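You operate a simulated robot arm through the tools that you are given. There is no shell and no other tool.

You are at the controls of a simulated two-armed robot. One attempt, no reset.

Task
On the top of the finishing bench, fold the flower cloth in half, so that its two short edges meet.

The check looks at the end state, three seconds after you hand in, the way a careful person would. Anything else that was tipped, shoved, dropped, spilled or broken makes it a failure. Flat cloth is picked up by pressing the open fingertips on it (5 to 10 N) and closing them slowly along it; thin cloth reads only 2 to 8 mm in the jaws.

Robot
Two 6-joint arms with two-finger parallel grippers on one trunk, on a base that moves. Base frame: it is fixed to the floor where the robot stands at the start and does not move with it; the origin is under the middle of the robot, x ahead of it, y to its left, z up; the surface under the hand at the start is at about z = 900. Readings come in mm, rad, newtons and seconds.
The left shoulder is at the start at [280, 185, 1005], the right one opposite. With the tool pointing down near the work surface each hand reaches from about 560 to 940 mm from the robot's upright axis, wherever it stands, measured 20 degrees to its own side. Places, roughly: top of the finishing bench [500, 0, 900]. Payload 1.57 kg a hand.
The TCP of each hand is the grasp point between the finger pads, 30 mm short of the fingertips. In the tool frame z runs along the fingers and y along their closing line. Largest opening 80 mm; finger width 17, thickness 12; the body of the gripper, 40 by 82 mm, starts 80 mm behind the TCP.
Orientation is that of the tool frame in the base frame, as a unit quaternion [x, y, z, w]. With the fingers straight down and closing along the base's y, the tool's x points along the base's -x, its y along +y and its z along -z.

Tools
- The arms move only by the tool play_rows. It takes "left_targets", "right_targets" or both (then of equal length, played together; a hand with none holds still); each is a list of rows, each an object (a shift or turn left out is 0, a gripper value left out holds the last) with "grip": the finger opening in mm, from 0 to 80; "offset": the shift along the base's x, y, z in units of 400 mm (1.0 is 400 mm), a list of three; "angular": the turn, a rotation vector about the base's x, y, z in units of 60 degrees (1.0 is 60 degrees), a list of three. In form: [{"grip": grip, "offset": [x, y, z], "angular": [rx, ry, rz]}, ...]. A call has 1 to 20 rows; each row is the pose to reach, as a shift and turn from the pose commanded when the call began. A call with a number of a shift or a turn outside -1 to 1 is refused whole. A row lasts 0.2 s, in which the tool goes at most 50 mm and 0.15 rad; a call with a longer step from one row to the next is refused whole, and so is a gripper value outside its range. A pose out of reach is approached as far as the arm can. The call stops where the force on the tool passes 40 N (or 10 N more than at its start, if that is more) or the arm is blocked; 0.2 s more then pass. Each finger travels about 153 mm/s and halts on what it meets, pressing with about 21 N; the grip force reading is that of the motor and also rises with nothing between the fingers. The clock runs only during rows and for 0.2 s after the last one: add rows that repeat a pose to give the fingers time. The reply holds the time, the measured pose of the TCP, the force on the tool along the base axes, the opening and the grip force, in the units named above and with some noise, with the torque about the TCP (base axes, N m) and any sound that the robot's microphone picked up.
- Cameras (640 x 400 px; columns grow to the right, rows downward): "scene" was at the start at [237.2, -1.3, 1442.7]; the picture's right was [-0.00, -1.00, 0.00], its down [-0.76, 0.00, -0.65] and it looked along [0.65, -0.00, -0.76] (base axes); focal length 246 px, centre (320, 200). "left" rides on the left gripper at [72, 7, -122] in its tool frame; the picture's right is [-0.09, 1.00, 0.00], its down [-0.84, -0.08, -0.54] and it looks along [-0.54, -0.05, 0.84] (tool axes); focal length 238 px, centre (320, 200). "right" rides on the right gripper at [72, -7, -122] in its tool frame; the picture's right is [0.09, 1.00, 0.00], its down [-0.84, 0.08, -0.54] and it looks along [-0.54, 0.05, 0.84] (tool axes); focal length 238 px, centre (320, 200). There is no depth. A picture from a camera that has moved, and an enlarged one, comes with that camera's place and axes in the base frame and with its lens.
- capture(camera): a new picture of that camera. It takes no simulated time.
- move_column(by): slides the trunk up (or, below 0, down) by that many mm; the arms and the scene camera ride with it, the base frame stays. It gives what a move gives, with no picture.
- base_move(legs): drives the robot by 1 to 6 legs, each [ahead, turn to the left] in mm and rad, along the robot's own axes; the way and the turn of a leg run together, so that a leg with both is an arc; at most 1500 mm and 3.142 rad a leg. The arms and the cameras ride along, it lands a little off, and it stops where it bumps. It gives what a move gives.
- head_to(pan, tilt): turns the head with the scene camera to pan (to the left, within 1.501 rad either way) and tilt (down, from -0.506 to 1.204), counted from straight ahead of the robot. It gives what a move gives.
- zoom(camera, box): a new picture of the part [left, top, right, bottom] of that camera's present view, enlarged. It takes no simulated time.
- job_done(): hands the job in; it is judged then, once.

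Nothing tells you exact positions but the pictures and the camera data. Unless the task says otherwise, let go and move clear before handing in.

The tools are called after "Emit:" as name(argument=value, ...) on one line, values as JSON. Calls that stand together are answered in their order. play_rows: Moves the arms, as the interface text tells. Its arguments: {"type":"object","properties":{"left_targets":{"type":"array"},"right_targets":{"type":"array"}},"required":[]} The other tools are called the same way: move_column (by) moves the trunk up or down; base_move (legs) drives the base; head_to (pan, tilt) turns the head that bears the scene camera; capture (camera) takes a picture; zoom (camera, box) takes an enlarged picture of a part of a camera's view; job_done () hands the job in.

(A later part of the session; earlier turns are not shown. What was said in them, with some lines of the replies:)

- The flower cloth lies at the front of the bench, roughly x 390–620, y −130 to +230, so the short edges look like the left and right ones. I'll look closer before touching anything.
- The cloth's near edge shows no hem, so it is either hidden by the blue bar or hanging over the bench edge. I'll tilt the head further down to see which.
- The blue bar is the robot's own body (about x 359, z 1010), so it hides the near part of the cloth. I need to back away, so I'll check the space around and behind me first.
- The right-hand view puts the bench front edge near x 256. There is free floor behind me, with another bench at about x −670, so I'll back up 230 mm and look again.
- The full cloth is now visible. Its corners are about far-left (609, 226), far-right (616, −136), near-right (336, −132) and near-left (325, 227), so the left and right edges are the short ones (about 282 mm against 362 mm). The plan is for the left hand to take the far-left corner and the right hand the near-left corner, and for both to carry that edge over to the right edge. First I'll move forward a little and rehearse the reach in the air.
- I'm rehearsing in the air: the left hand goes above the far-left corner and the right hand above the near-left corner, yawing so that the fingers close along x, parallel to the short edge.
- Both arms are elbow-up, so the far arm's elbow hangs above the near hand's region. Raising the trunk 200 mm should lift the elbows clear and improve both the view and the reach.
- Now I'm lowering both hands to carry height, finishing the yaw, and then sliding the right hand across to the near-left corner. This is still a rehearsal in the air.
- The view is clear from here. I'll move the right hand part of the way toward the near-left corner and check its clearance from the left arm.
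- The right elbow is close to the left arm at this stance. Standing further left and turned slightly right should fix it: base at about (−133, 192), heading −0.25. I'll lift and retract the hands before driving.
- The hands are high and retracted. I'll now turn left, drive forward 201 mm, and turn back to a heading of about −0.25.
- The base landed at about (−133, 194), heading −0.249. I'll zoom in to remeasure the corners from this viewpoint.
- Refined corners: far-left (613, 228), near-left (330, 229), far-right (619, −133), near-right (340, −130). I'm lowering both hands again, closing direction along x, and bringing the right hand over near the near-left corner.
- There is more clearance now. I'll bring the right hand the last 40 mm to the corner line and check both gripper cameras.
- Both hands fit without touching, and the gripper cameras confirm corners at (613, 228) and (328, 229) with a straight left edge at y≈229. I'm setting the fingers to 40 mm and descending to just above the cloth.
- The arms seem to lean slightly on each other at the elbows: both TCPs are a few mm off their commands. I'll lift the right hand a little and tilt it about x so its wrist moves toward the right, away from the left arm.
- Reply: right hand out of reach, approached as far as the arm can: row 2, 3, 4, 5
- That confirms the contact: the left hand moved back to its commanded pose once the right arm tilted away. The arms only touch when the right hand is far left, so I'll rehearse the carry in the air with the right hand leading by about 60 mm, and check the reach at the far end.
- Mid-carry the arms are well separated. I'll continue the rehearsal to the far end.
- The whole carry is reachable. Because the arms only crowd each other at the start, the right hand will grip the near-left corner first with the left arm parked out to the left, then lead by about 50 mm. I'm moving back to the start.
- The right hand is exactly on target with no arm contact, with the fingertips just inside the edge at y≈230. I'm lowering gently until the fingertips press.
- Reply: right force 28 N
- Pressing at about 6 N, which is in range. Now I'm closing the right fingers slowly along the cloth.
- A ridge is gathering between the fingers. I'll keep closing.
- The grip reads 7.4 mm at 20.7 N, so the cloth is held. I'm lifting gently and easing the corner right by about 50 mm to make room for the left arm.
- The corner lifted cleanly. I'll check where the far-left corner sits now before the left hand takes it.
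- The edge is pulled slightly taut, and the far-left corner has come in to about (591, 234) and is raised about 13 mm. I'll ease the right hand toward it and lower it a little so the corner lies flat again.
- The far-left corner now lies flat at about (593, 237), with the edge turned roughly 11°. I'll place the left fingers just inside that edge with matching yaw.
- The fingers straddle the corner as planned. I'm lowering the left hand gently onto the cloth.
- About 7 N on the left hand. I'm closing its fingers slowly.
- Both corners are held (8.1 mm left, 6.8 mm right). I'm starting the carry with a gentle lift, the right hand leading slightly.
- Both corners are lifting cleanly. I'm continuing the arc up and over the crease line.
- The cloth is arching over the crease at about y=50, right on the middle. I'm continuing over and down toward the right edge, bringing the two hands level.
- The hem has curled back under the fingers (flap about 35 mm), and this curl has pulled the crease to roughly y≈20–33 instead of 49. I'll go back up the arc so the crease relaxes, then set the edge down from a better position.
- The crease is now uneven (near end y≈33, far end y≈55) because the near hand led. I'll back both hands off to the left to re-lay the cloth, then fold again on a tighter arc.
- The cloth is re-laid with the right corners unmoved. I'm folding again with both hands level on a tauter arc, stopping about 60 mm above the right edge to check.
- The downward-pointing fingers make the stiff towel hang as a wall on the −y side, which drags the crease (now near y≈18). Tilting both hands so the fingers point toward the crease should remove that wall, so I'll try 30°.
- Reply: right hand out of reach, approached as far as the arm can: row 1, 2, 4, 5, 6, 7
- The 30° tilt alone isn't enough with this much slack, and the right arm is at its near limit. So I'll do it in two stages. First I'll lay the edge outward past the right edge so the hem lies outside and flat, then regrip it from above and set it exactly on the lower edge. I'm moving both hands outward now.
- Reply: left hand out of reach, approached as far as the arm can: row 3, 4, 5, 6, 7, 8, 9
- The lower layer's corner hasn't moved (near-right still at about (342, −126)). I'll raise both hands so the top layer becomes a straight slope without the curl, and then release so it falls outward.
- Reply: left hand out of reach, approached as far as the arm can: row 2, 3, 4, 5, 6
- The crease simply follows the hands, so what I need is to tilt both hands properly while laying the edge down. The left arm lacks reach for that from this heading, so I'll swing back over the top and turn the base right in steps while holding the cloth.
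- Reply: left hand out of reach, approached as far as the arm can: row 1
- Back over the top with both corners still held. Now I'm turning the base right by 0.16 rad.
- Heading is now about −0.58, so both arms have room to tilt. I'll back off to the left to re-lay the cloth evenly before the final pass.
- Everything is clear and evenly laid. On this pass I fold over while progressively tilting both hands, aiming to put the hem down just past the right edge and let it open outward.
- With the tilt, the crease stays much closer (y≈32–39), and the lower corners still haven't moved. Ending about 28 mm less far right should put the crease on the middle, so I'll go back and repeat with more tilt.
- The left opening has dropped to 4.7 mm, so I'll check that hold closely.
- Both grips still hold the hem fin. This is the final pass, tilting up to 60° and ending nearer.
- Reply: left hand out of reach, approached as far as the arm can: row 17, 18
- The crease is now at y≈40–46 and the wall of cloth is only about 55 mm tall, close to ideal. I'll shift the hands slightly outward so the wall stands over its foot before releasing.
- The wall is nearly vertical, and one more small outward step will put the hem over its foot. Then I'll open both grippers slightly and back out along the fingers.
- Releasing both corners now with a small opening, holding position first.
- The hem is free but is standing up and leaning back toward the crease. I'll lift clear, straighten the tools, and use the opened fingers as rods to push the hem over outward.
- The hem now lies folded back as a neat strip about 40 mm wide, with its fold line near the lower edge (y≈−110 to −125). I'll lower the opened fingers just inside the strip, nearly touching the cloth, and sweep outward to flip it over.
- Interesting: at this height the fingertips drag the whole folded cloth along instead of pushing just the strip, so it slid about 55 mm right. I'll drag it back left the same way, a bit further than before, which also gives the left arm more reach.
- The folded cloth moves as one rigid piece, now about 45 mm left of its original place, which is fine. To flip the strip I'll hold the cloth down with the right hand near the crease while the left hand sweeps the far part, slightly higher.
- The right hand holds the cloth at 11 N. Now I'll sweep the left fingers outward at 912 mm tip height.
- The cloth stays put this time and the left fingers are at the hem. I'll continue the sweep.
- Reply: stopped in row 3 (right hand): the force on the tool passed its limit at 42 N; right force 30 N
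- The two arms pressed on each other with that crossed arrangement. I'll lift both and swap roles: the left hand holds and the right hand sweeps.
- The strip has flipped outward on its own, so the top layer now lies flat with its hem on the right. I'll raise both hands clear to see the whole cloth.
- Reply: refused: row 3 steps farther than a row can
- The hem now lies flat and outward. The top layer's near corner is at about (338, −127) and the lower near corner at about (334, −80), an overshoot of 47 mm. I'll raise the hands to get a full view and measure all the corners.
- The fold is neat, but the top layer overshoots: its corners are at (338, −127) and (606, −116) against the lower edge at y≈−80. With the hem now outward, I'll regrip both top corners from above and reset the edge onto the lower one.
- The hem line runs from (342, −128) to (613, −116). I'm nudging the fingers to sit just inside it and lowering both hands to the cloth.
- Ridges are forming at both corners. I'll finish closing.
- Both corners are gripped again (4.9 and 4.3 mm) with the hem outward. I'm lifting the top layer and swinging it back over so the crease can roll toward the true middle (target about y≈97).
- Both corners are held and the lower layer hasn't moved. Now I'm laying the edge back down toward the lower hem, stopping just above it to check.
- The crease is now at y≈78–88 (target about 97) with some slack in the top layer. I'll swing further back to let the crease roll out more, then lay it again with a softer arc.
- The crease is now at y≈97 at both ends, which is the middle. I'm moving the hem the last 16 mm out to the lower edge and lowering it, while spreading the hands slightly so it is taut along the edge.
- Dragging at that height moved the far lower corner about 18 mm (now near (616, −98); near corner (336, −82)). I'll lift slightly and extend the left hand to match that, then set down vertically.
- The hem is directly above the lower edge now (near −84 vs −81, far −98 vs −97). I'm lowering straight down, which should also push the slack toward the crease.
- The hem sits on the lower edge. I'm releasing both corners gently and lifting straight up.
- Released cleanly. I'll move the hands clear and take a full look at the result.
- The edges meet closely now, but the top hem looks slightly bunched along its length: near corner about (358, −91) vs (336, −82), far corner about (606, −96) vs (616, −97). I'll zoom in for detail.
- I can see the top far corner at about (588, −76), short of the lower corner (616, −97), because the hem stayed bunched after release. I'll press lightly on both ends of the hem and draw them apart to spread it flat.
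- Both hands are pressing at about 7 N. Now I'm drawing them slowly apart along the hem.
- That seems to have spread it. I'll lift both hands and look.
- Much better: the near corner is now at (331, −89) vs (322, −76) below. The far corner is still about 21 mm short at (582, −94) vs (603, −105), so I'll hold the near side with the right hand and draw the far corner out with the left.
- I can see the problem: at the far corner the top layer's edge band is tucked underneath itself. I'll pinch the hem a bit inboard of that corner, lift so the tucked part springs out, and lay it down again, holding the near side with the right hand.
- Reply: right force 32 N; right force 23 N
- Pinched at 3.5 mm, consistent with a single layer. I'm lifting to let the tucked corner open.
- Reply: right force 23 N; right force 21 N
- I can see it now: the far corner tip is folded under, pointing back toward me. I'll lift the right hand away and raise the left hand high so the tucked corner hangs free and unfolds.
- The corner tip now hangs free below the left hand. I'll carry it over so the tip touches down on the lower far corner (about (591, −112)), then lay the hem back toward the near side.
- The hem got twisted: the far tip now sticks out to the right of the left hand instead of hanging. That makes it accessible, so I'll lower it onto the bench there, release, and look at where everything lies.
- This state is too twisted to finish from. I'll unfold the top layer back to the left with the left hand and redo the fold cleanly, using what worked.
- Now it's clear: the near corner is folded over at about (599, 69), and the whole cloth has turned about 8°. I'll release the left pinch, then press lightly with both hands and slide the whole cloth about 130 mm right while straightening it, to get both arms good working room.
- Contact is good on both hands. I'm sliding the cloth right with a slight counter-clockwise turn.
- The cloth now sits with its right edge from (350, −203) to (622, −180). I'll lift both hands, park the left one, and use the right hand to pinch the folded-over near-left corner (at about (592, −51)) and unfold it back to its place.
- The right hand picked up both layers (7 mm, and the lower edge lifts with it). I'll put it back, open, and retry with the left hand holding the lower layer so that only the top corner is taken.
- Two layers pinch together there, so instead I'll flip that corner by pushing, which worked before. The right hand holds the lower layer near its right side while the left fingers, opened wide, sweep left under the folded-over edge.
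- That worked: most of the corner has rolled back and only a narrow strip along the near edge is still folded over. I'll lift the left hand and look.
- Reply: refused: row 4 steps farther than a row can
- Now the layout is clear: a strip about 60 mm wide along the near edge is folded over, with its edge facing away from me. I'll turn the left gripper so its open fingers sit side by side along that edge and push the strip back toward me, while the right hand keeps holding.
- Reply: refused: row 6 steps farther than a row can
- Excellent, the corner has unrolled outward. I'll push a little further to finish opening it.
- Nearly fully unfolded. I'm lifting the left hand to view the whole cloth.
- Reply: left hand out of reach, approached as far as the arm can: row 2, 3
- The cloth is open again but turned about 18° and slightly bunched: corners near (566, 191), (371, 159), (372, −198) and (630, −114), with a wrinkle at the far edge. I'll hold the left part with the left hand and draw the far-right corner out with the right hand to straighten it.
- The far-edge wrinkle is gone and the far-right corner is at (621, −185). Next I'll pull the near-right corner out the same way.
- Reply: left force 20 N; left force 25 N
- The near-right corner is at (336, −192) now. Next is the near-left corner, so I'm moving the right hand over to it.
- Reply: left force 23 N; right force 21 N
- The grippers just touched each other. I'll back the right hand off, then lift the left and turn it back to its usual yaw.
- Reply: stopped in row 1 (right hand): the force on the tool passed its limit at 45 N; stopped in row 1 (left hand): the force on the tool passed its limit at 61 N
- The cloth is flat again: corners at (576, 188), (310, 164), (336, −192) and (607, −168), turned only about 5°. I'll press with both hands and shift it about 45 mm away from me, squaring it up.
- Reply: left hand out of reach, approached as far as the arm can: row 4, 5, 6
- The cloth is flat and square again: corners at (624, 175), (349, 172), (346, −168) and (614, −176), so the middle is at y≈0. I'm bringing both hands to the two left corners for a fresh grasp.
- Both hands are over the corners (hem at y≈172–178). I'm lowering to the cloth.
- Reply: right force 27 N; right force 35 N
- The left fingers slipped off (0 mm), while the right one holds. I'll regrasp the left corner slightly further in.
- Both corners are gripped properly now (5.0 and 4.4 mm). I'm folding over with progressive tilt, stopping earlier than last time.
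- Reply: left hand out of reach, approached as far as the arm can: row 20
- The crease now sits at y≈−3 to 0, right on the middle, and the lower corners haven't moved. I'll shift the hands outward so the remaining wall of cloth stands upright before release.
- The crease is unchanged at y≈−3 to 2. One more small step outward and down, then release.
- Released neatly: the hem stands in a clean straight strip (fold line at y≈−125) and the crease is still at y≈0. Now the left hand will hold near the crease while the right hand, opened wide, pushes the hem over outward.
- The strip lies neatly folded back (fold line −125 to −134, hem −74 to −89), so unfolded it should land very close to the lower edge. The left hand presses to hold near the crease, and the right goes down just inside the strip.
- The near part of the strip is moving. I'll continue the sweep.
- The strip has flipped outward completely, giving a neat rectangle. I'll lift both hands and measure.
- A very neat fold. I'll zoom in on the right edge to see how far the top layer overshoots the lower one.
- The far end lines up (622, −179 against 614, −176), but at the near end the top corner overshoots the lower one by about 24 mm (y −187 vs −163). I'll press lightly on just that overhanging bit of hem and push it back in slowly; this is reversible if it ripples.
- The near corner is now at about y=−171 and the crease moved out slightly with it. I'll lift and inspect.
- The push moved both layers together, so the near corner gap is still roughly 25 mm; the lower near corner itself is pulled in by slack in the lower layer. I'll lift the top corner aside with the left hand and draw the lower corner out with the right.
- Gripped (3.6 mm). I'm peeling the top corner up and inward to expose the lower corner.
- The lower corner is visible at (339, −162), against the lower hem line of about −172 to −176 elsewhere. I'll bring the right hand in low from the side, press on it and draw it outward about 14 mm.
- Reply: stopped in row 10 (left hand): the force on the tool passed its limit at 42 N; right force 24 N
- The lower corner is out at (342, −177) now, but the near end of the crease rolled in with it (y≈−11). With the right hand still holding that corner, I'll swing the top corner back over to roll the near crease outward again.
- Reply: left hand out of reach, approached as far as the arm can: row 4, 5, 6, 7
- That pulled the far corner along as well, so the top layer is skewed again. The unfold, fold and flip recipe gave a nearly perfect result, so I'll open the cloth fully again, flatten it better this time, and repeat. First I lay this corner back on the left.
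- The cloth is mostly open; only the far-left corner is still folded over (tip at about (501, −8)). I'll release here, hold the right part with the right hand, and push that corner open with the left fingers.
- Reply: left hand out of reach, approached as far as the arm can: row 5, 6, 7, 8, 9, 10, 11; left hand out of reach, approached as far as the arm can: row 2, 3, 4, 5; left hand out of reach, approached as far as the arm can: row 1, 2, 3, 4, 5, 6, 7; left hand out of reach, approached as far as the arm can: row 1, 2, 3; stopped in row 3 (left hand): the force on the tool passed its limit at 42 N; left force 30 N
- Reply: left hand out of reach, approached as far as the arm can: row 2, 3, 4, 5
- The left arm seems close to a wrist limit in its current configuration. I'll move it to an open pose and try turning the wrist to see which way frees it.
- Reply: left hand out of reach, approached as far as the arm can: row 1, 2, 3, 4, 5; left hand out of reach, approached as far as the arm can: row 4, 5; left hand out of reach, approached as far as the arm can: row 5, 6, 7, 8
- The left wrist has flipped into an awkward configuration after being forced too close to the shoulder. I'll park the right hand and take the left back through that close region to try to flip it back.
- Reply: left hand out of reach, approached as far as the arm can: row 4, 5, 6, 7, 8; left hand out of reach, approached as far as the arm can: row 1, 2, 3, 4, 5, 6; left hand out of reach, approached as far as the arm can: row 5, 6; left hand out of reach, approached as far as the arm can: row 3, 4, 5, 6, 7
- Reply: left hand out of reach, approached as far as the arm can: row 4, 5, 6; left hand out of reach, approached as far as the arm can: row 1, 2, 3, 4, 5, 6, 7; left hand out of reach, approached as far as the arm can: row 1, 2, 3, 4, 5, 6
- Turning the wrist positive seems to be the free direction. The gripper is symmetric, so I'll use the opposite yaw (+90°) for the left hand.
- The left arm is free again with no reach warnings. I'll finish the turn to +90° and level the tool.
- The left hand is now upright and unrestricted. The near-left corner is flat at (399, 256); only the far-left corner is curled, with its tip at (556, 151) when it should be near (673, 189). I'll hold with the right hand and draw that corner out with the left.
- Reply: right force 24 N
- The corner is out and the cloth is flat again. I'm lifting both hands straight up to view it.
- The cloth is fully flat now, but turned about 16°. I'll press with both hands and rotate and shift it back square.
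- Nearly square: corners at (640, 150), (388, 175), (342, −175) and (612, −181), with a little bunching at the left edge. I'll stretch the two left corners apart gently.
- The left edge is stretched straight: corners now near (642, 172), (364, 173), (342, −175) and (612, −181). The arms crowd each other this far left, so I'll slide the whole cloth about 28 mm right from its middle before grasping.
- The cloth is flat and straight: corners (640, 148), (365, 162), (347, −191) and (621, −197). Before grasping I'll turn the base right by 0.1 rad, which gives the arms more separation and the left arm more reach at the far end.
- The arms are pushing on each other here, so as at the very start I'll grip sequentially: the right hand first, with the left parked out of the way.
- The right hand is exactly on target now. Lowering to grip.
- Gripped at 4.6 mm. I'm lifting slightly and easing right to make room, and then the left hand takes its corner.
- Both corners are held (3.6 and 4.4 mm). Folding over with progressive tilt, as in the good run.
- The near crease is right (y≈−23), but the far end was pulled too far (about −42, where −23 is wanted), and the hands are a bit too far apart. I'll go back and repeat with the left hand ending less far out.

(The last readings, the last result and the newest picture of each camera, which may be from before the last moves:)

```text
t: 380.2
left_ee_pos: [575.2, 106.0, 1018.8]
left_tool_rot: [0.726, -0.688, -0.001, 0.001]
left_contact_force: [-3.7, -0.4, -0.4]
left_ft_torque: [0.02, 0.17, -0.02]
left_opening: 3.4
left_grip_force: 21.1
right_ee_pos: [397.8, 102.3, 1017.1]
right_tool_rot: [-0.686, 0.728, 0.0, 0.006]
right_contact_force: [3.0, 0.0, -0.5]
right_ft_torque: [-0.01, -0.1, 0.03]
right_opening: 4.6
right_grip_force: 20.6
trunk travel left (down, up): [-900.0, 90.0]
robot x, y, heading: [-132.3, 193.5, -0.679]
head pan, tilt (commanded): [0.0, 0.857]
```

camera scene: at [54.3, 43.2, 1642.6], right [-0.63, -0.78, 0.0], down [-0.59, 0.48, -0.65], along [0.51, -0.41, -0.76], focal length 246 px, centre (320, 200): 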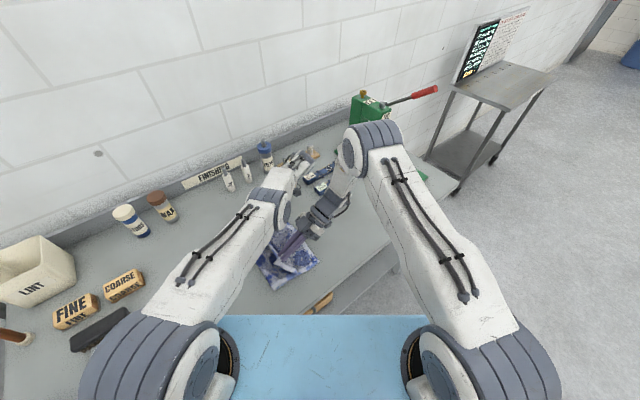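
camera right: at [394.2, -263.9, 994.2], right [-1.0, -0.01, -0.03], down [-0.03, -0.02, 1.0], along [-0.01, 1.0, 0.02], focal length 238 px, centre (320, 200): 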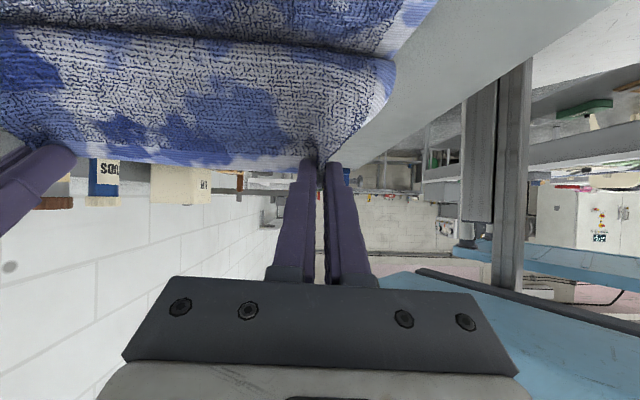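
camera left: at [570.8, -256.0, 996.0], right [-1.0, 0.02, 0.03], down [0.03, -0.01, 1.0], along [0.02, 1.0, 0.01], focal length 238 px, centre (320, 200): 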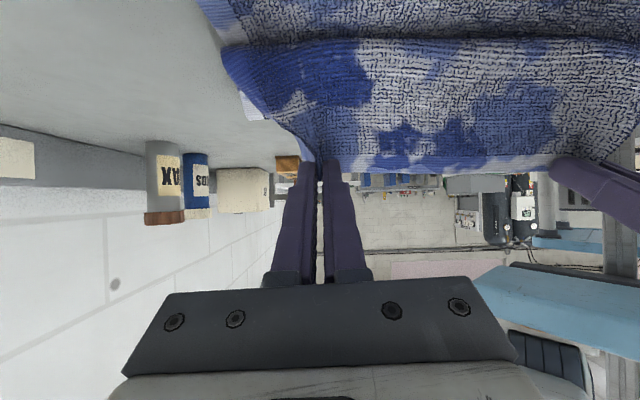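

Emit:
play_rows(left_targets=[{"offset": [0, -0.0125, 0.0325]}, {"offset": [0, -0.04, 0.0675]}, {"offset": [0, -0.075, 0.0975]}, {"offset": [0, -0.115, 0.12]}, {"offset": [0, -0.16, 0.135], "angular": [0.08, 0, 0]}, {"offset": [0, -0.2075, 0.145], "angular": [0.16, 0, 0]}, {"offset": [0, -0.255, 0.145], "angular": [0.24, 0, 0]}, {"offset": [0, -0.3025, 0.1375], "angular": [0.32, 0, 0]}, {"offset": [0, -0.3475, 0.1225], "angular": [0.4, 0, 0]}, {"offset": [0, -0.3875, 0.1], "angular": [0.48, 0, 0]}, {"offset": [0, -0.42, 0.0725], "angular": [0.56, 0, 0]}, {"offset": [0, -0.4475, 0.0425], "angular": [0.64, 0, 0]}, {"offset": [0, -0.4675, 0.01], "angular": [0.72, 0, 0]}, {"offset": [0, -0.48, -0.0225], "angular": [0.8, 0, 0]}, {"offset": [0, -0.4875, -0.0525], "angular": [0.88, 0, 0]}, {"offset": [0, -0.49, -0.0725], "angular": [0.96, 0, 0]}, {"offset": [0, -0.49, -0.0725], "angular": [0.96, 0, 0]}], right_targets=[{"offset": [0, -0.0075, 0.0375]}, {"offset": [0, -0.035, 0.0725]}, {"offset": [0, -0.0675, 0.1025]}, {"offset": [0, -0.105, 0.125]}, {"offset": [0, -0.1475, 0.14], "angular": [0.08, 0, 0]}, {"offset": [0, -0.1925, 0.15], "angular": [0.16, 0, 0]}, {"offset": [0, -0.2375, 0.15], "angular": [0.24, 0, 0]}, {"offset": [0, -0.2825, 0.1425], "angular": [0.32, 0, 0]}, {"offset": [0, -0.325, 0.1275], "angular": [0.4, 0, 0]}, {"offset": [0, -0.3625, 0.105], "angular": [0.48, 0, 0]}, {"offset": [0, -0.3925, 0.0775], "angular": [0.56, 0, 0]}, {"offset": [0, -0.4175, 0.0475], "angular": [0.64, 0, 0]}, {"offset": [0, -0.4375, 0.015], "angular": [0.72, 0, 0]}, {"offset": [0, -0.45, -0.0175], "angular": [0.8, 0, 0]}, {"offset": [0, -0.4575, -0.0475], "angular": [0.88, 0, 0]}, {"offset": [0, -0.46, -0.0675], "angular": [0.96, 0, 0]}, {"offset": [0, -0.46, -0.0675], "angular": [0.96, 0, 0]}])

Emit:
zoom(camera="scene", box=[180, 190, 360, 312])

Emit:
capture(camera="right")

```text
t: 383.8
left_ee_pos: [571.0, -91.1, 989.1]
left_tool_rot: [0.636, -0.603, -0.331, -0.35]
left_contact_force: [-1.1, 0.1, 0.5]
left_ft_torque: [-0.01, 0.04, 0.03]
left_opening: 3.3
left_grip_force: 21.3
right_ee_pos: [397.7, -84.6, 991.9]
right_tool_rot: [-0.598, 0.638, 0.35, 0.336]
right_contact_force: [1.0, -0.5, -0.1]
right_ft_torque: [0.0, -0.08, -0.03]
right_opening: 4.3
right_grip_force: 20.9
trunk travel left (down, up): [-900.0, 90.0]
robot x, y, heading: [-128.9, 194.1, -0.683]
head pan, tilt (commanded): [0.0, 0.857]
```

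```text
3.28 times, centred on (270, 251) of scene
camera zoom: at [54.1, 43.3, 1642.7], right [-0.63, -0.78, 0.0], down [-0.59, 0.48, -0.65], along [0.51, -0.41, -0.76], focal length 805 px, centre (484, 33)
```

zoom: 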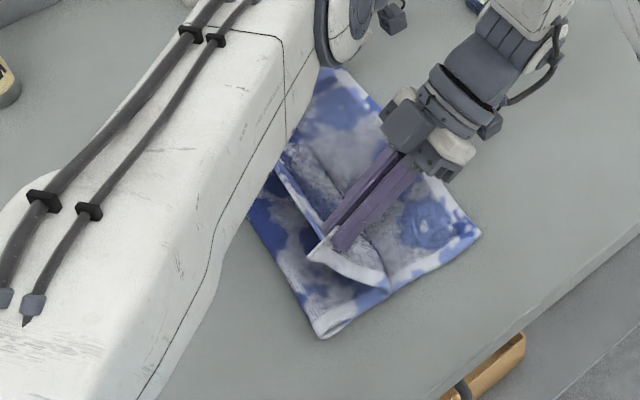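

```text
taken
camera right: at [397.9, -226.3, 995.7], right [-1.0, -0.01, -0.03], down [-0.03, -0.02, 1.0], along [-0.01, 1.0, 0.02], focal length 238 px, centre (320, 200)
```

right: 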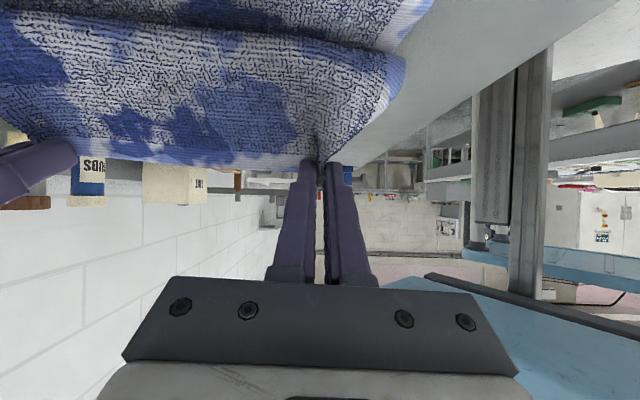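

The near crease is at −11 and the far at about −30 (targets −17 and −22). One more pass, with the left hand ending a little less far and the right slightly further.

Emit:
play_rows(left_targets=[{"offset": [0, 0.0025, 0.02], "angular": [-0.08, 0, 0]}, {"offset": [0, 0.01, 0.05], "angular": [-0.16, 0, 0]}, {"offset": [0, 0.0225, 0.0825], "angular": [-0.24, 0, 0]}, {"offset": [0, 0.0425, 0.115], "angular": [-0.32, 0, 0]}, {"offset": [0, 0.07, 0.145], "angular": [-0.4, 0, 0]}, {"offset": [0, 0.1025, 0.1725], "angular": [-0.48, 0, 0]}, {"offset": [0, 0.1425, 0.195], "angular": [-0.56, 0, 0]}, {"offset": [0, 0.1875, 0.21], "angular": [-0.64, 0, 0]}, {"offset": [0, 0.235, 0.2175], "angular": [-0.72, 0, 0]}, {"offset": [0, 0.2825, 0.2175], "angular": [-0.8, 0, 0]}, {"offset": [0, 0.33, 0.2075], "angular": [-0.88, 0, 0]}, {"offset": [0, 0.375, 0.1925], "angular": [-0.96, 0, 0]}, {"offset": [0, 0.415, 0.17], "angular": [-0.96, 0, 0]}, {"offset": [0, 0.45, 0.14], "angular": [-0.96, 0, 0]}, {"offset": [0, 0.4775, 0.105], "angular": [-0.96, 0, 0]}, {"offset": [0, 0.49, 0.0725], "angular": [-0.96, 0, 0]}, {"offset": [0, 0.49, 0.0725], "angular": [-0.96, 0, 0]}], right_targets=[{"offset": [0, 0.0025, 0.02], "angular": [-0.08, 0, 0]}, {"offset": [0, 0.01, 0.05], "angular": [-0.16, 0, 0]}, {"offset": [0, 0.0225, 0.0825], "angular": [-0.24, 0, 0]}, {"offset": [0, 0.0425, 0.115], "angular": [-0.32, 0, 0]}, {"offset": [0, 0.0675, 0.145], "angular": [-0.4, 0, 0]}, {"offset": [0, 0.0975, 0.1725], "angular": [-0.48, 0, 0]}, {"offset": [0, 0.135, 0.195], "angular": [-0.56, 0, 0]}, {"offset": [0, 0.1775, 0.21], "angular": [-0.64, 0, 0]}, {"offset": [0, 0.2225, 0.2175], "angular": [-0.72, 0, 0]}, {"offset": [0, 0.2675, 0.2175], "angular": [-0.8, 0, 0]}, {"offset": [0, 0.3125, 0.2075], "angular": [-0.88, 0, 0]}, {"offset": [0, 0.355, 0.1925], "angular": [-0.96, 0, 0]}, {"offset": [0, 0.3925, 0.17], "angular": [-0.96, 0, 0]}, {"offset": [0, 0.425, 0.14], "angular": [-0.96, 0, 0]}, {"offset": [0, 0.4525, 0.105], "angular": [-0.96, 0, 0]}, {"offset": [0, 0.46, 0.0675], "angular": [-0.96, 0, 0]}, {"offset": [0, 0.46, 0.0675], "angular": [-0.96, 0, 0]}])

Emit:
play_rows(left_targets=[{"offset": [0, -0.0125, 0.0325]}, {"offset": [0, -0.04, 0.0675]}, {"offset": [0, -0.075, 0.0975]}, {"offset": [0, -0.115, 0.12]}, {"offset": [0, -0.16, 0.135], "angular": [0.08, 0, 0]}, {"offset": [0, -0.2075, 0.145], "angular": [0.16, 0, 0]}, {"offset": [0, -0.255, 0.145], "angular": [0.24, 0, 0]}, {"offset": [0, -0.295, 0.1375], "angular": [0.32, 0, 0]}, {"offset": [0, -0.33, 0.1225], "angular": [0.4, 0, 0]}, {"offset": [0, -0.36, 0.1], "angular": [0.48, 0, 0]}, {"offset": [0, -0.3875, 0.0725], "angular": [0.56, 0, 0]}, {"offset": [0, -0.41, 0.0425], "angular": [0.64, 0, 0]}, {"offset": [0, -0.4275, 0.01], "angular": [0.72, 0, 0]}, {"offset": [0, -0.44, -0.0225], "angular": [0.8, 0, 0]}, {"offset": [0, -0.4475, -0.0525], "angular": [0.88, 0, 0]}, {"offset": [0, -0.45, -0.0725], "angular": [0.96, 0, 0]}, {"offset": [0, -0.45, -0.0725], "angular": [0.96, 0, 0]}], right_targets=[{"offset": [0, -0.0075, 0.0375]}, {"offset": [0, -0.035, 0.0725]}, {"offset": [0, -0.0675, 0.1025]}, {"offset": [0, -0.105, 0.125]}, {"offset": [0, -0.1475, 0.14], "angular": [0.08, 0, 0]}, {"offset": [0, -0.1925, 0.15], "angular": [0.16, 0, 0]}, {"offset": [0, -0.24, 0.15], "angular": [0.24, 0, 0]}, {"offset": [0, -0.2875, 0.1425], "angular": [0.32, 0, 0]}, {"offset": [0, -0.3325, 0.1275], "angular": [0.4, 0, 0]}, {"offset": [0, -0.3725, 0.105], "angular": [0.48, 0, 0]}, {"offset": [0, -0.405, 0.0775], "angular": [0.56, 0, 0]}, {"offset": [0, -0.4325, 0.0475], "angular": [0.64, 0, 0]}, {"offset": [0, -0.4525, 0.015], "angular": [0.72, 0, 0]}, {"offset": [0, -0.465, -0.0175], "angular": [0.8, 0, 0]}, {"offset": [0, -0.4725, -0.0475], "angular": [0.88, 0, 0]}, {"offset": [0, -0.475, -0.0675], "angular": [0.96, 0, 0]}, {"offset": [0, -0.475, -0.0675], "angular": [0.96, 0, 0]}])

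Emit:
zoom(camera="scene", box=[180, 190, 360, 312])

```text
t: 387.4
left_ee_pos: [571.4, 104.4, 1015.3]
left_tool_rot: [0.726, -0.688, -0.001, 0.0]
left_contact_force: [-2.9, -0.5, 0.1]
left_ft_torque: [-0.01, 0.08, -0.02]
left_opening: 3.7
left_grip_force: 20.8
right_ee_pos: [394.7, 103.1, 1016.4]
right_tool_rot: [-0.686, 0.728, -0.001, 0.006]
right_contact_force: [2.3, 0.6, -0.5]
right_ft_torque: [-0.01, -0.06, 0.01]
right_opening: 4.6
right_grip_force: 21.2
trunk travel left (down, up): [-900.0, 90.0]
robot x, y, heading: [-131.9, 202.2, -0.684]
head pan, tilt (commanded): [0.0, 0.857]
```

```text
t: 391.0
left_ee_pos: [571.7, -77.4, 986.5]
left_tool_rot: [0.637, -0.602, -0.332, -0.35]
left_contact_force: [-3.0, -0.5, 0.2]
left_ft_torque: [0.0, 0.08, 0.1]
left_opening: 3.6
left_grip_force: 20.7
right_ee_pos: [395.9, -89.2, 991.0]
right_tool_rot: [-0.598, 0.638, 0.35, 0.336]
right_contact_force: [1.7, -0.4, -0.4]
right_ft_torque: [-0.01, -0.11, -0.06]
right_opening: 4.3
right_grip_force: 20.7
trunk travel left (down, up): [-900.0, 90.0]
robot x, y, heading: [-131.4, 199.2, -0.685]
head pan, tilt (commanded): [0.0, 0.857]
```

```text
3.28 times, centred on (270, 251) of scene
camera zoom: at [54.1, 43.3, 1642.7], right [-0.63, -0.78, 0.0], down [-0.59, 0.48, -0.65], along [0.51, -0.41, -0.76], focal length 805 px, centre (484, 33)
```

zoom: 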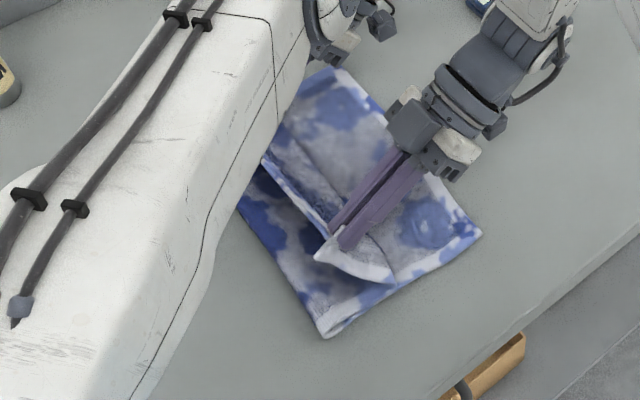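

The crease now runs from −12 (near) to −19 (far), with both halves nearly equal at about 178 mm. I'll shift outward so the wall of cloth stands up, check again, then release.

Emit:
play_rows(left_targets=[{"offset": [0, -0.015, 0]}, {"offset": [0, -0.03, -0.003]}, {"offset": [0, -0.045, -0.006]}, {"offset": [0, -0.06, -0.01]}, {"offset": [0, -0.08, -0.02]}, {"offset": [0, -0.1, -0.03]}, {"offset": [0, -0.1, -0.03]}], right_targets=[{"offset": [0, -0.015, 0]}, {"offset": [0, -0.03, -0.003]}, {"offset": [0, -0.045, -0.006]}, {"offset": [0, -0.06, -0.01]}, {"offset": [0, -0.08, -0.025]}, {"offset": [0, -0.1, -0.0375]}, {"offset": [0, -0.1, -0.0375]}])

Emit:
zoom(camera="scene", box=[180, 190, 360, 312])

Emit:
capture(camera="right")

```text
t: 392.6
left_ee_pos: [566.4, -110.0, 978.6]
left_tool_rot: [0.636, -0.602, -0.332, -0.35]
left_contact_force: [0.2, -0.7, -0.1]
left_ft_torque: [-0.03, 0.01, 0.05]
left_opening: 3.6
left_grip_force: 20.6
left hand out of reach, approached as far as the arm can: row 6, 7
right_ee_pos: [395.5, -129.6, 976.2]
right_tool_rot: [-0.599, 0.637, 0.351, 0.335]
right_contact_force: [-0.6, 0.3, 0.0]
right_ft_torque: [0.02, -0.03, -0.03]
right_opening: 4.2
right_grip_force: 21.3
trunk travel left (down, up): [-900.0, 90.0]
robot x, y, heading: [-125.8, 193.4, -0.686]
head pan, tilt (commanded): [0.0, 0.857]
```

```text
3.28 times, centred on (270, 251) of scene
camera zoom: at [53.8, 43.5, 1642.7], right [-0.63, -0.78, 0.0], down [-0.59, 0.48, -0.65], along [0.51, -0.41, -0.76], focal length 805 px, centre (484, 33)
```

zoom: 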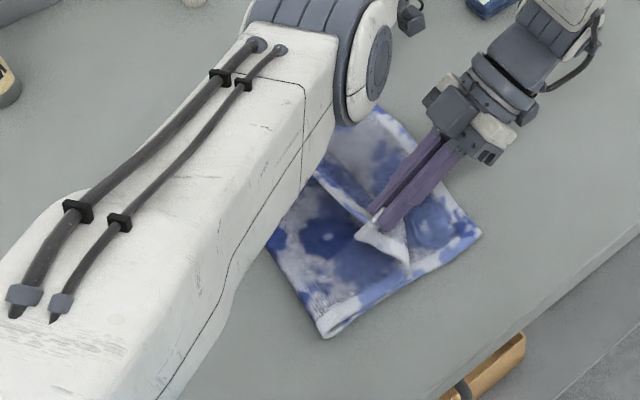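

```text
taken
camera right: at [395.9, -272.2, 979.0], right [-1.0, -0.01, -0.03], down [-0.03, -0.02, 1.0], along [-0.01, 1.0, 0.02], focal length 238 px, centre (320, 200)
```

right: 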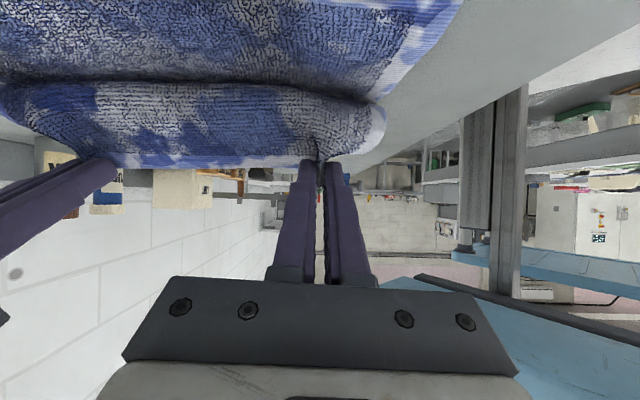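

The crease is unchanged. Releasing both corners.

Emit:
play_rows(left_targets=[{"grip": 22}, {"grip": 25}, {"grip": 25}, {"grip": 25}], right_targets=[{"grip": 22}, {"grip": 25}, {"grip": 25}, {"grip": 25}])

Emit:
play_rows(left_targets=[{"offset": [0, 0, 0.09]}, {"offset": [0, 0, 0.18]}, {"offset": [0, 0.03, 0.2], "angular": [-0.12, 0, 0]}, {"offset": [0, 0.06, 0.2], "angular": [-0.24, 0, 0]}, {"offset": [0, 0.09, 0.2], "angular": [-0.36, 0, 0]}, {"offset": [0, 0.12, 0.2], "angular": [-0.48, 0, 0]}, {"offset": [0, 0.15, 0.2], "angular": [-0.6, 0, 0]}, {"offset": [0, 0.17, 0.2], "angular": [-0.72, 0, 0]}, {"offset": [0, 0.18, 0.2], "angular": [-0.84, 0, 0]}, {"offset": [0, 0.18, 0.2], "angular": [-0.96, 0, 0]}], right_targets=[{"offset": [0, 0, 0.09]}, {"offset": [0, 0, 0.18]}, {"offset": [0.01, 0.03, 0.2], "angular": [-0.12, 0, 0], "grip": 60}, {"offset": [0.02, 0.06, 0.2], "angular": [-0.24, 0, 0], "grip": 80}, {"offset": [0.04, 0.08, 0.2], "angular": [-0.36, 0, 0]}, {"offset": [0.06, 0.1, 0.2], "angular": [-0.48, 0, 0]}, {"offset": [0.08, 0.13, 0.2], "angular": [-0.6, 0, 0]}, {"offset": [0.085, 0.15, 0.2], "angular": [-0.72, 0, 0]}, {"offset": [0.085, 0.17, 0.2], "angular": [-0.84, 0, 0]}, {"offset": [0.085, 0.18, 0.2], "angular": [-0.96, 0, 0]}])

Emit:
zoom(camera="scene", box=[180, 190, 360, 312])

Emit:
capture(camera="right")

Emit:
capture(camera="left")

```text
t: 393.6
left_ee_pos: [566.3, -111.1, 976.8]
left_tool_rot: [0.637, -0.602, -0.331, -0.348]
left_contact_force: [0.3, 0.2, -0.3]
left_ft_torque: [0.04, 0.02, 0.02]
left_opening: 25.0
left_grip_force: 0.0
right_ee_pos: [396.3, -129.8, 975.2]
right_tool_rot: [-0.599, 0.638, 0.351, 0.335]
right_contact_force: [0.4, 0.4, 0.3]
right_ft_torque: [0.0, 0.02, 0.05]
right_opening: 25.0
right_grip_force: 0.0
trunk travel left (down, up): [-900.0, 90.0]
robot x, y, heading: [-132.6, 190.9, -0.684]
head pan, tilt (commanded): [0.0, 0.857]
```

```text
t: 395.8
left_ee_pos: [565.5, -39.3, 1060.1]
left_tool_rot: [0.727, -0.687, 0.0, 0.001]
left_contact_force: [0.0, -0.1, -0.2]
left_ft_torque: [0.01, -0.02, 0.02]
left_opening: 24.9
left_grip_force: 0.0
right_ee_pos: [429.4, -58.0, 1057.3]
right_tool_rot: [-0.686, 0.727, -0.002, 0.006]
right_contact_force: [0.8, 0.6, -0.4]
right_ft_torque: [0.01, -0.03, 0.0]
right_opening: 79.7
right_grip_force: 0.0
trunk travel left (down, up): [-900.0, 90.0]
robot x, y, heading: [-130.6, 193.5, -0.682]
head pan, tilt (commanded): [0.0, 0.857]
```

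```text
3.28 times, centred on (270, 251) of scene
camera zoom: at [53.9, 43.6, 1642.7], right [-0.63, -0.78, 0.0], down [-0.59, 0.48, -0.65], along [0.51, -0.41, -0.76], focal length 805 px, centre (484, 33)
```

zoom: 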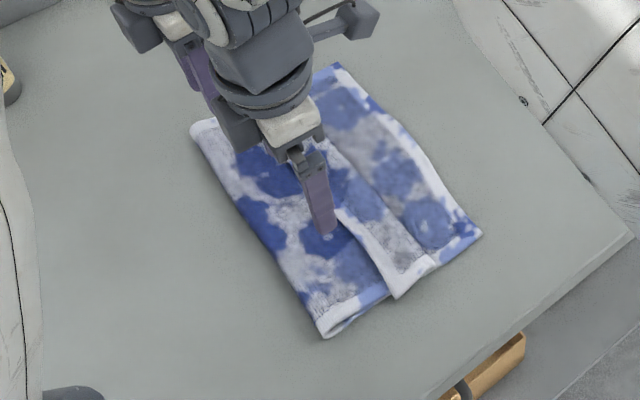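

```text
taken
camera right: at [430.2, -130.7, 1178.1], right [-1.0, -0.03, -0.01], down [-0.03, 0.84, 0.55], along [-0.01, 0.55, -0.84], focal length 238 px, centre (320, 200)
```

right: 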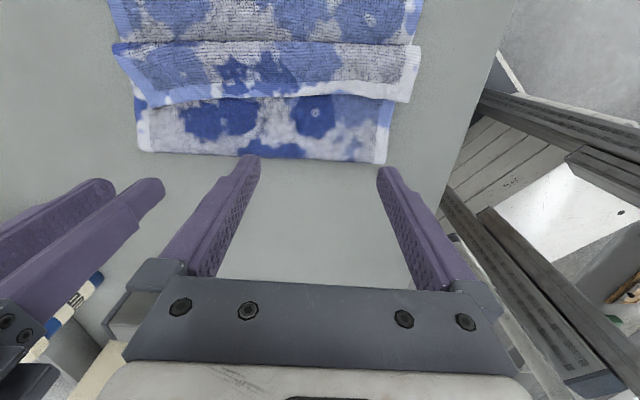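

```text
taken
camera left: at [563.7, -112.7, 1181.2], right [-1.0, 0.04, 0.0], down [0.03, 0.84, 0.54], along [0.02, 0.54, -0.84], focal length 238 px, centre (320, 200)
```

left: 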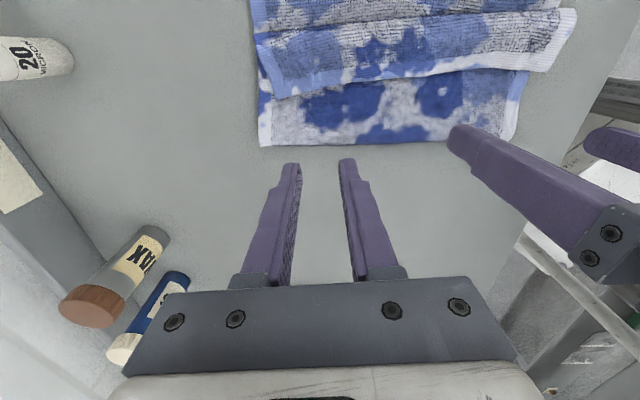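

The strip is neatly folded back, and its unfolded position should land within about 10 mm of the lower edge. The left hand holds near the crease while the right sweeps the strip outward.

Emit:
play_rows(left_targets=[{"offset": [0.01, -0.02, -0.1], "grip": 60}, {"offset": [0.02, -0.03, -0.2]}, {"offset": [0.02, -0.03, -0.27]}, {"offset": [0.02, -0.03, -0.295]}, {"offset": [0.02, -0.03, -0.306]}, {"offset": [0.02, -0.03, -0.3085]}], right_targets=[{"offset": [0, 0.01, -0.1]}, {"offset": [0, 0.015, -0.2]}, {"offset": [0, 0.015, -0.26]}, {"offset": [0, 0.015, -0.28]}, {"offset": [0, 0.015, -0.287]}, {"offset": [0, 0.015, -0.287]}])

```text
t: 397.2
left_ee_pos: [574.5, -52.8, 934.8]
left_tool_rot: [0.726, -0.687, 0.001, -0.001]
left_contact_force: [0.5, -2.1, 10.0]
left_ft_torque: [-0.06, 0.01, 0.03]
left_opening: 59.9
left_grip_force: 0.0
right_ee_pos: [429.3, -50.6, 943.1]
right_tool_rot: [-0.686, 0.727, 0.0, 0.006]
right_contact_force: [-0.1, 0.2, 0.7]
right_ft_torque: [0.01, 0.0, 0.01]
right_opening: 80.2
right_grip_force: 0.1
trunk travel left (down, up): [-900.0, 90.0]
robot x, y, heading: [-126.0, 195.5, -0.68]
head pan, tilt (commanded): [0.0, 0.857]
```

Emit:
play_rows(right_targets=[{"offset": [0, -0.02, -0.003]}, {"offset": [0, -0.04, -0.003]}, {"offset": [0, -0.06, -0.003]}, {"offset": [0, -0.08, -0.003]}, {"offset": [0, -0.1, -0.002]}, {"offset": [0, -0.12, -0.001]}, {"offset": [0, -0.14, 0]}, {"offset": [0, -0.16, 0.001]}, {"offset": [0, -0.18, 0.001]}, {"offset": [0, -0.2, 0.001]}, {"offset": [0, -0.22, 0.001]}, {"offset": [0, -0.24, 0.001]}, {"offset": [0, -0.26, 0.001]}, {"offset": [0, -0.28, 0.001]}, {"offset": [0, -0.3, 0.001]}, {"offset": [0, -0.32, 0.001]}])

Emit:
zoom(camera="scene", box=[180, 190, 360, 312])

Emit:
capture(camera="right")

```text
t: 400.6
left_ee_pos: [574.5, -51.8, 935.4]
left_tool_rot: [0.726, -0.688, 0.001, 0.001]
left_contact_force: [3.9, -3.5, 16.5]
left_ft_torque: [-0.11, -0.12, 0.05]
left_opening: 59.5
left_grip_force: 0.0
right_ee_pos: [429.1, -179.7, 942.5]
right_tool_rot: [-0.686, 0.728, 0.0, 0.006]
right_contact_force: [0.0, 0.0, 0.7]
right_ft_torque: [0.06, 0.01, 0.02]
right_opening: 80.2
right_grip_force: 0.1
trunk travel left (down, up): [-900.0, 90.0]
robot x, y, heading: [-127.5, 190.5, -0.685]
head pan, tilt (commanded): [0.0, 0.857]
```

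```text
3.28 times, centred on (270, 251) of scene
camera zoom: at [53.3, 43.8, 1642.8], right [-0.63, -0.78, 0.0], down [-0.59, 0.48, -0.65], along [0.51, -0.41, -0.76], focal length 805 px, centre (484, 33)
```

zoom: 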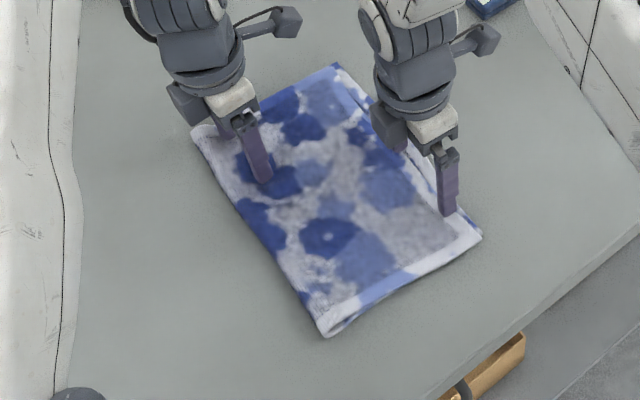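

```text
taken
camera right: at [430.2, -253.2, 1063.3], right [-1.0, -0.03, -0.01], down [-0.03, 0.84, 0.55], along [-0.01, 0.55, -0.84], focal length 238 px, centre (320, 200)
```

right: 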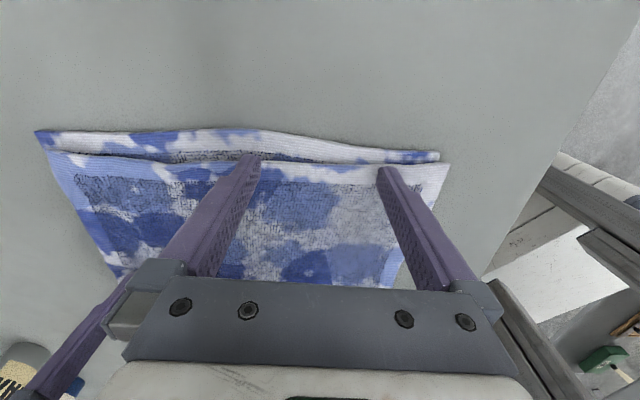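

The strip has flipped out and the edges now meet closely: near corner −185 vs −190, far corner −185 vs −198. I'll lift both hands clear and inspect the result.

Emit:
play_rows(left_targets=[{"offset": [0, 0, 0.06]}, {"offset": [0, 0.02, 0.15]}, {"offset": [0, 0.08, 0.24]}, {"offset": [0, 0.16, 0.32]}, {"offset": [0, 0.25, 0.38]}, {"offset": [0, 0.35, 0.42]}, {"offset": [0, 0.46, 0.44]}, {"offset": [0, 0.57, 0.44]}], right_targets=[{"offset": [0, 0, 0.06]}, {"offset": [0, -0.02, 0.15]}, {"offset": [-0.03, -0.06, 0.23]}, {"offset": [-0.08, -0.11, 0.3]}, {"offset": [-0.14, -0.17, 0.35]}, {"offset": [-0.2, -0.24, 0.39]}, {"offset": [-0.26, -0.31, 0.42]}, {"offset": [-0.3, -0.38, 0.42]}])

Emit:
capture(camera="scene")

Emit:
zoom(camera="scene", box=[200, 200, 340, 312])

Emit:
zoom(camera="right", box=[0, 100, 320, 300])

```text
t: 402.4
left_ee_pos: [573.0, 175.5, 1107.2]
left_tool_rot: [0.726, -0.688, -0.001, 0.001]
left_contact_force: [-0.5, 0.1, 0.2]
left_ft_torque: [-0.02, 0.0, 0.02]
left_opening: 59.8
left_grip_force: 0.1
right_ee_pos: [308.6, -330.5, 1112.8]
right_tool_rot: [-0.686, 0.728, -0.001, 0.006]
right_contact_force: [0.5, -0.3, -0.5]
right_ft_torque: [0.0, -0.02, -0.01]
right_opening: 79.9
right_grip_force: 0.1
trunk travel left (down, up): [-900.0, 90.0]
robot x, y, heading: [-131.7, 195.6, -0.684]
head pan, tilt (commanded): [0.0, 0.857]
```

```text
taken
camera scene: at [53.7, 43.6, 1642.8], right [-0.63, -0.78, 0.0], down [-0.59, 0.48, -0.65], along [0.51, -0.41, -0.76], focal length 246 px, centre (320, 200)
```

scene: 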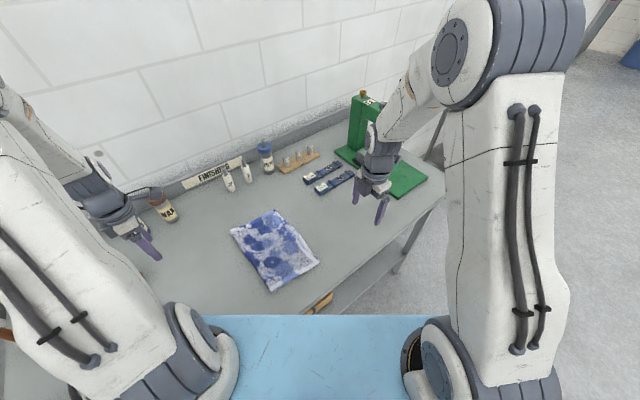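

```text
3.57 times, centred on (270, 256) of scene
camera zoom: at [53.7, 43.6, 1642.8], right [-0.63, -0.78, 0.0], down [-0.59, 0.48, -0.65], along [0.51, -0.41, -0.76], focal length 877 px, centre (499, 0)
```

zoom: 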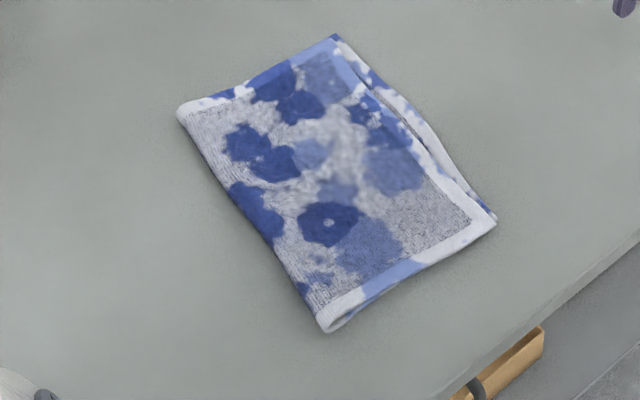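

```text
2.00 times, centred on (160, 200) of right
camera zoom: at [309.0, -404.4, 1233.2], right [-1.0, -0.03, -0.01], down [-0.03, 0.84, 0.55], along [-0.01, 0.55, -0.84], focal length 477 px, centre (640, 200)
```

zoom: 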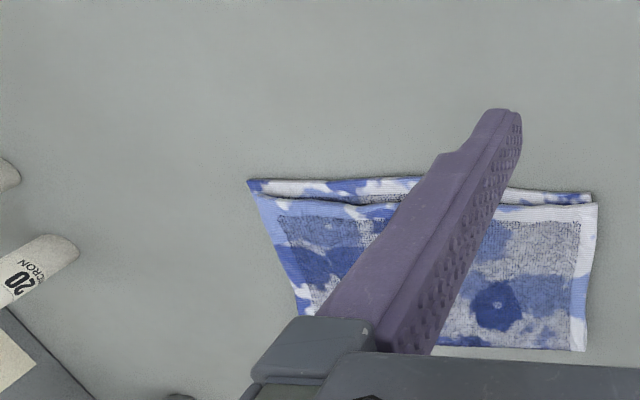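

The cloth is neatly folded in half and flat: the short edges meet within about 5 mm at the near corner and about 14 mm at the far corner, and both hands are clear. Before handing in, I'll check that nothing else on the bench was disturbed.

Emit:
head_to(pan=0.7, tilt=0.75)

Emit:
capture(camera="scene")

Emit:
capture(camera="left")

Emit:
head_to(pan=0.0, tilt=0.857)

Emit:
zoom(camera="scene", box=[200, 200, 340, 312])

```text
t: 403.4
left_ee_pos: [574.7, 175.4, 1107.3]
left_tool_rot: [0.726, -0.688, -0.001, 0.001]
left_contact_force: [-0.4, 0.7, -0.2]
left_ft_torque: [0.0, 0.0, -0.02]
left_opening: 60.1
left_grip_force: 0.0
right_ee_pos: [307.5, -330.4, 1112.1]
right_tool_rot: [-0.686, 0.728, 0.0, 0.007]
right_contact_force: [-0.3, -0.1, 0.7]
right_ft_torque: [0.0, 0.02, -0.02]
right_opening: 80.1
right_grip_force: 0.1
trunk travel left (down, up): [-900.0, 90.0]
robot x, y, heading: [-130.7, 197.3, -0.684]
head pan, tilt (commanded): [0.7, 0.75]
```

```text
taken
camera scene: at [76.4, 94.1, 1651.3], right [0.02, -1.0, 0.0], down [-0.68, -0.01, -0.73], along [0.73, 0.01, -0.68], focal length 246 px, centre (320, 200)
```

scene: 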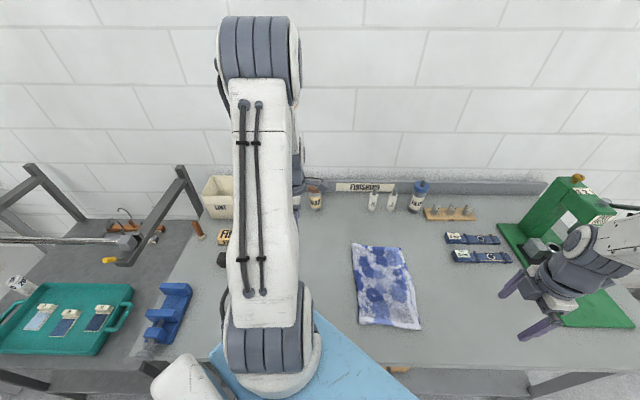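

```text
taken
camera left: at [571.6, 101.8, 1229.1], right [-1.0, 0.04, 0.0], down [0.03, 0.84, 0.54], along [0.02, 0.54, -0.84], focal length 238 px, centre (320, 200)
```

left: 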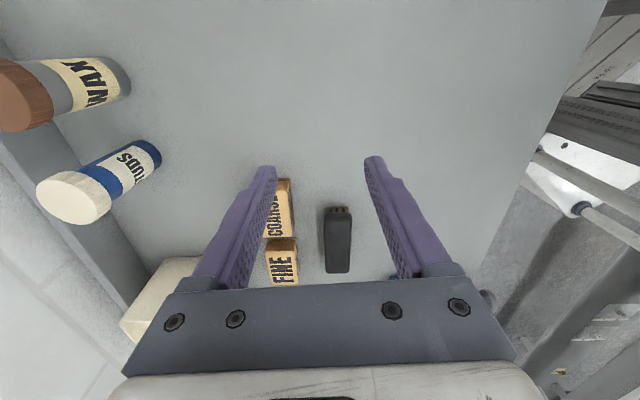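

```text
t: 404.5
left_ee_pos: [573.4, 175.0, 1106.5]
left_tool_rot: [0.726, -0.687, 0.0, 0.001]
left_contact_force: [-0.7, -0.3, 0.4]
left_ft_torque: [0.01, -0.01, 0.03]
left_opening: 59.6
left_grip_force: 0.2
right_ee_pos: [308.2, -330.4, 1111.7]
right_tool_rot: [-0.686, 0.728, 0.0, 0.007]
right_contact_force: [0.1, 0.0, 0.0]
right_ft_torque: [0.0, 0.01, 0.02]
right_opening: 80.0
right_grip_force: 0.0
trunk travel left (down, up): [-900.0, 90.0]
robot x, y, heading: [-130.2, 197.6, -0.681]
head pan, tilt (commanded): [0.0, 0.857]
```

```text
3.57 times, centred on (270, 256) of scene
camera zoom: at [53.9, 43.7, 1642.7], right [-0.63, -0.78, 0.0], down [-0.59, 0.48, -0.65], along [0.51, -0.41, -0.76], focal length 877 px, centre (499, 0)
```

zoom: 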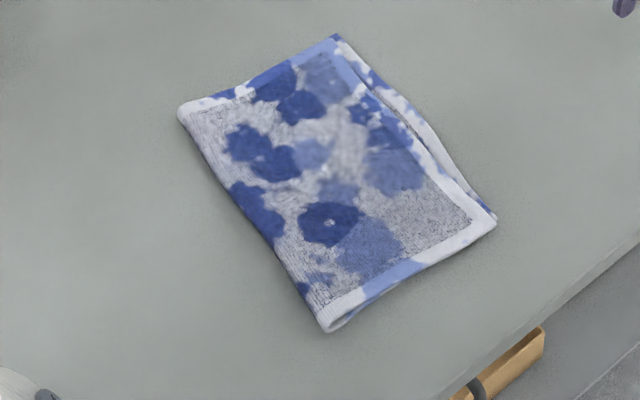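

The cloth lies folded in half with its two short edges together. Everything else on the bench is upright and where it was, and both hands are clear, so I'm handing in.

Emit:
job_done()

```text
The job is handed in.
```

The flower cloth is folded in half on the finishing bench with its two short edges together, and I've handed the job in. I don't know the judge's result yet.

- **Edges:** judging from the camera pictures, the short edges meet within about 5 mm at the near corner and about 14 mm at the far corner. The gap is largest in the middle, about 17 mm, where the lower edge shows slightly past the top one.
- **Position:** the cloth lies flat but sits a little right of where it started, because I had to slide and re-lay it several times to get a clean fold.
- **Other items:** in the last views, the bottles, blocks, brush, dies, bin and press were upright and looked undisturbed.
- **Hands:** both hands had let go and were clear of the cloth when I handed in.
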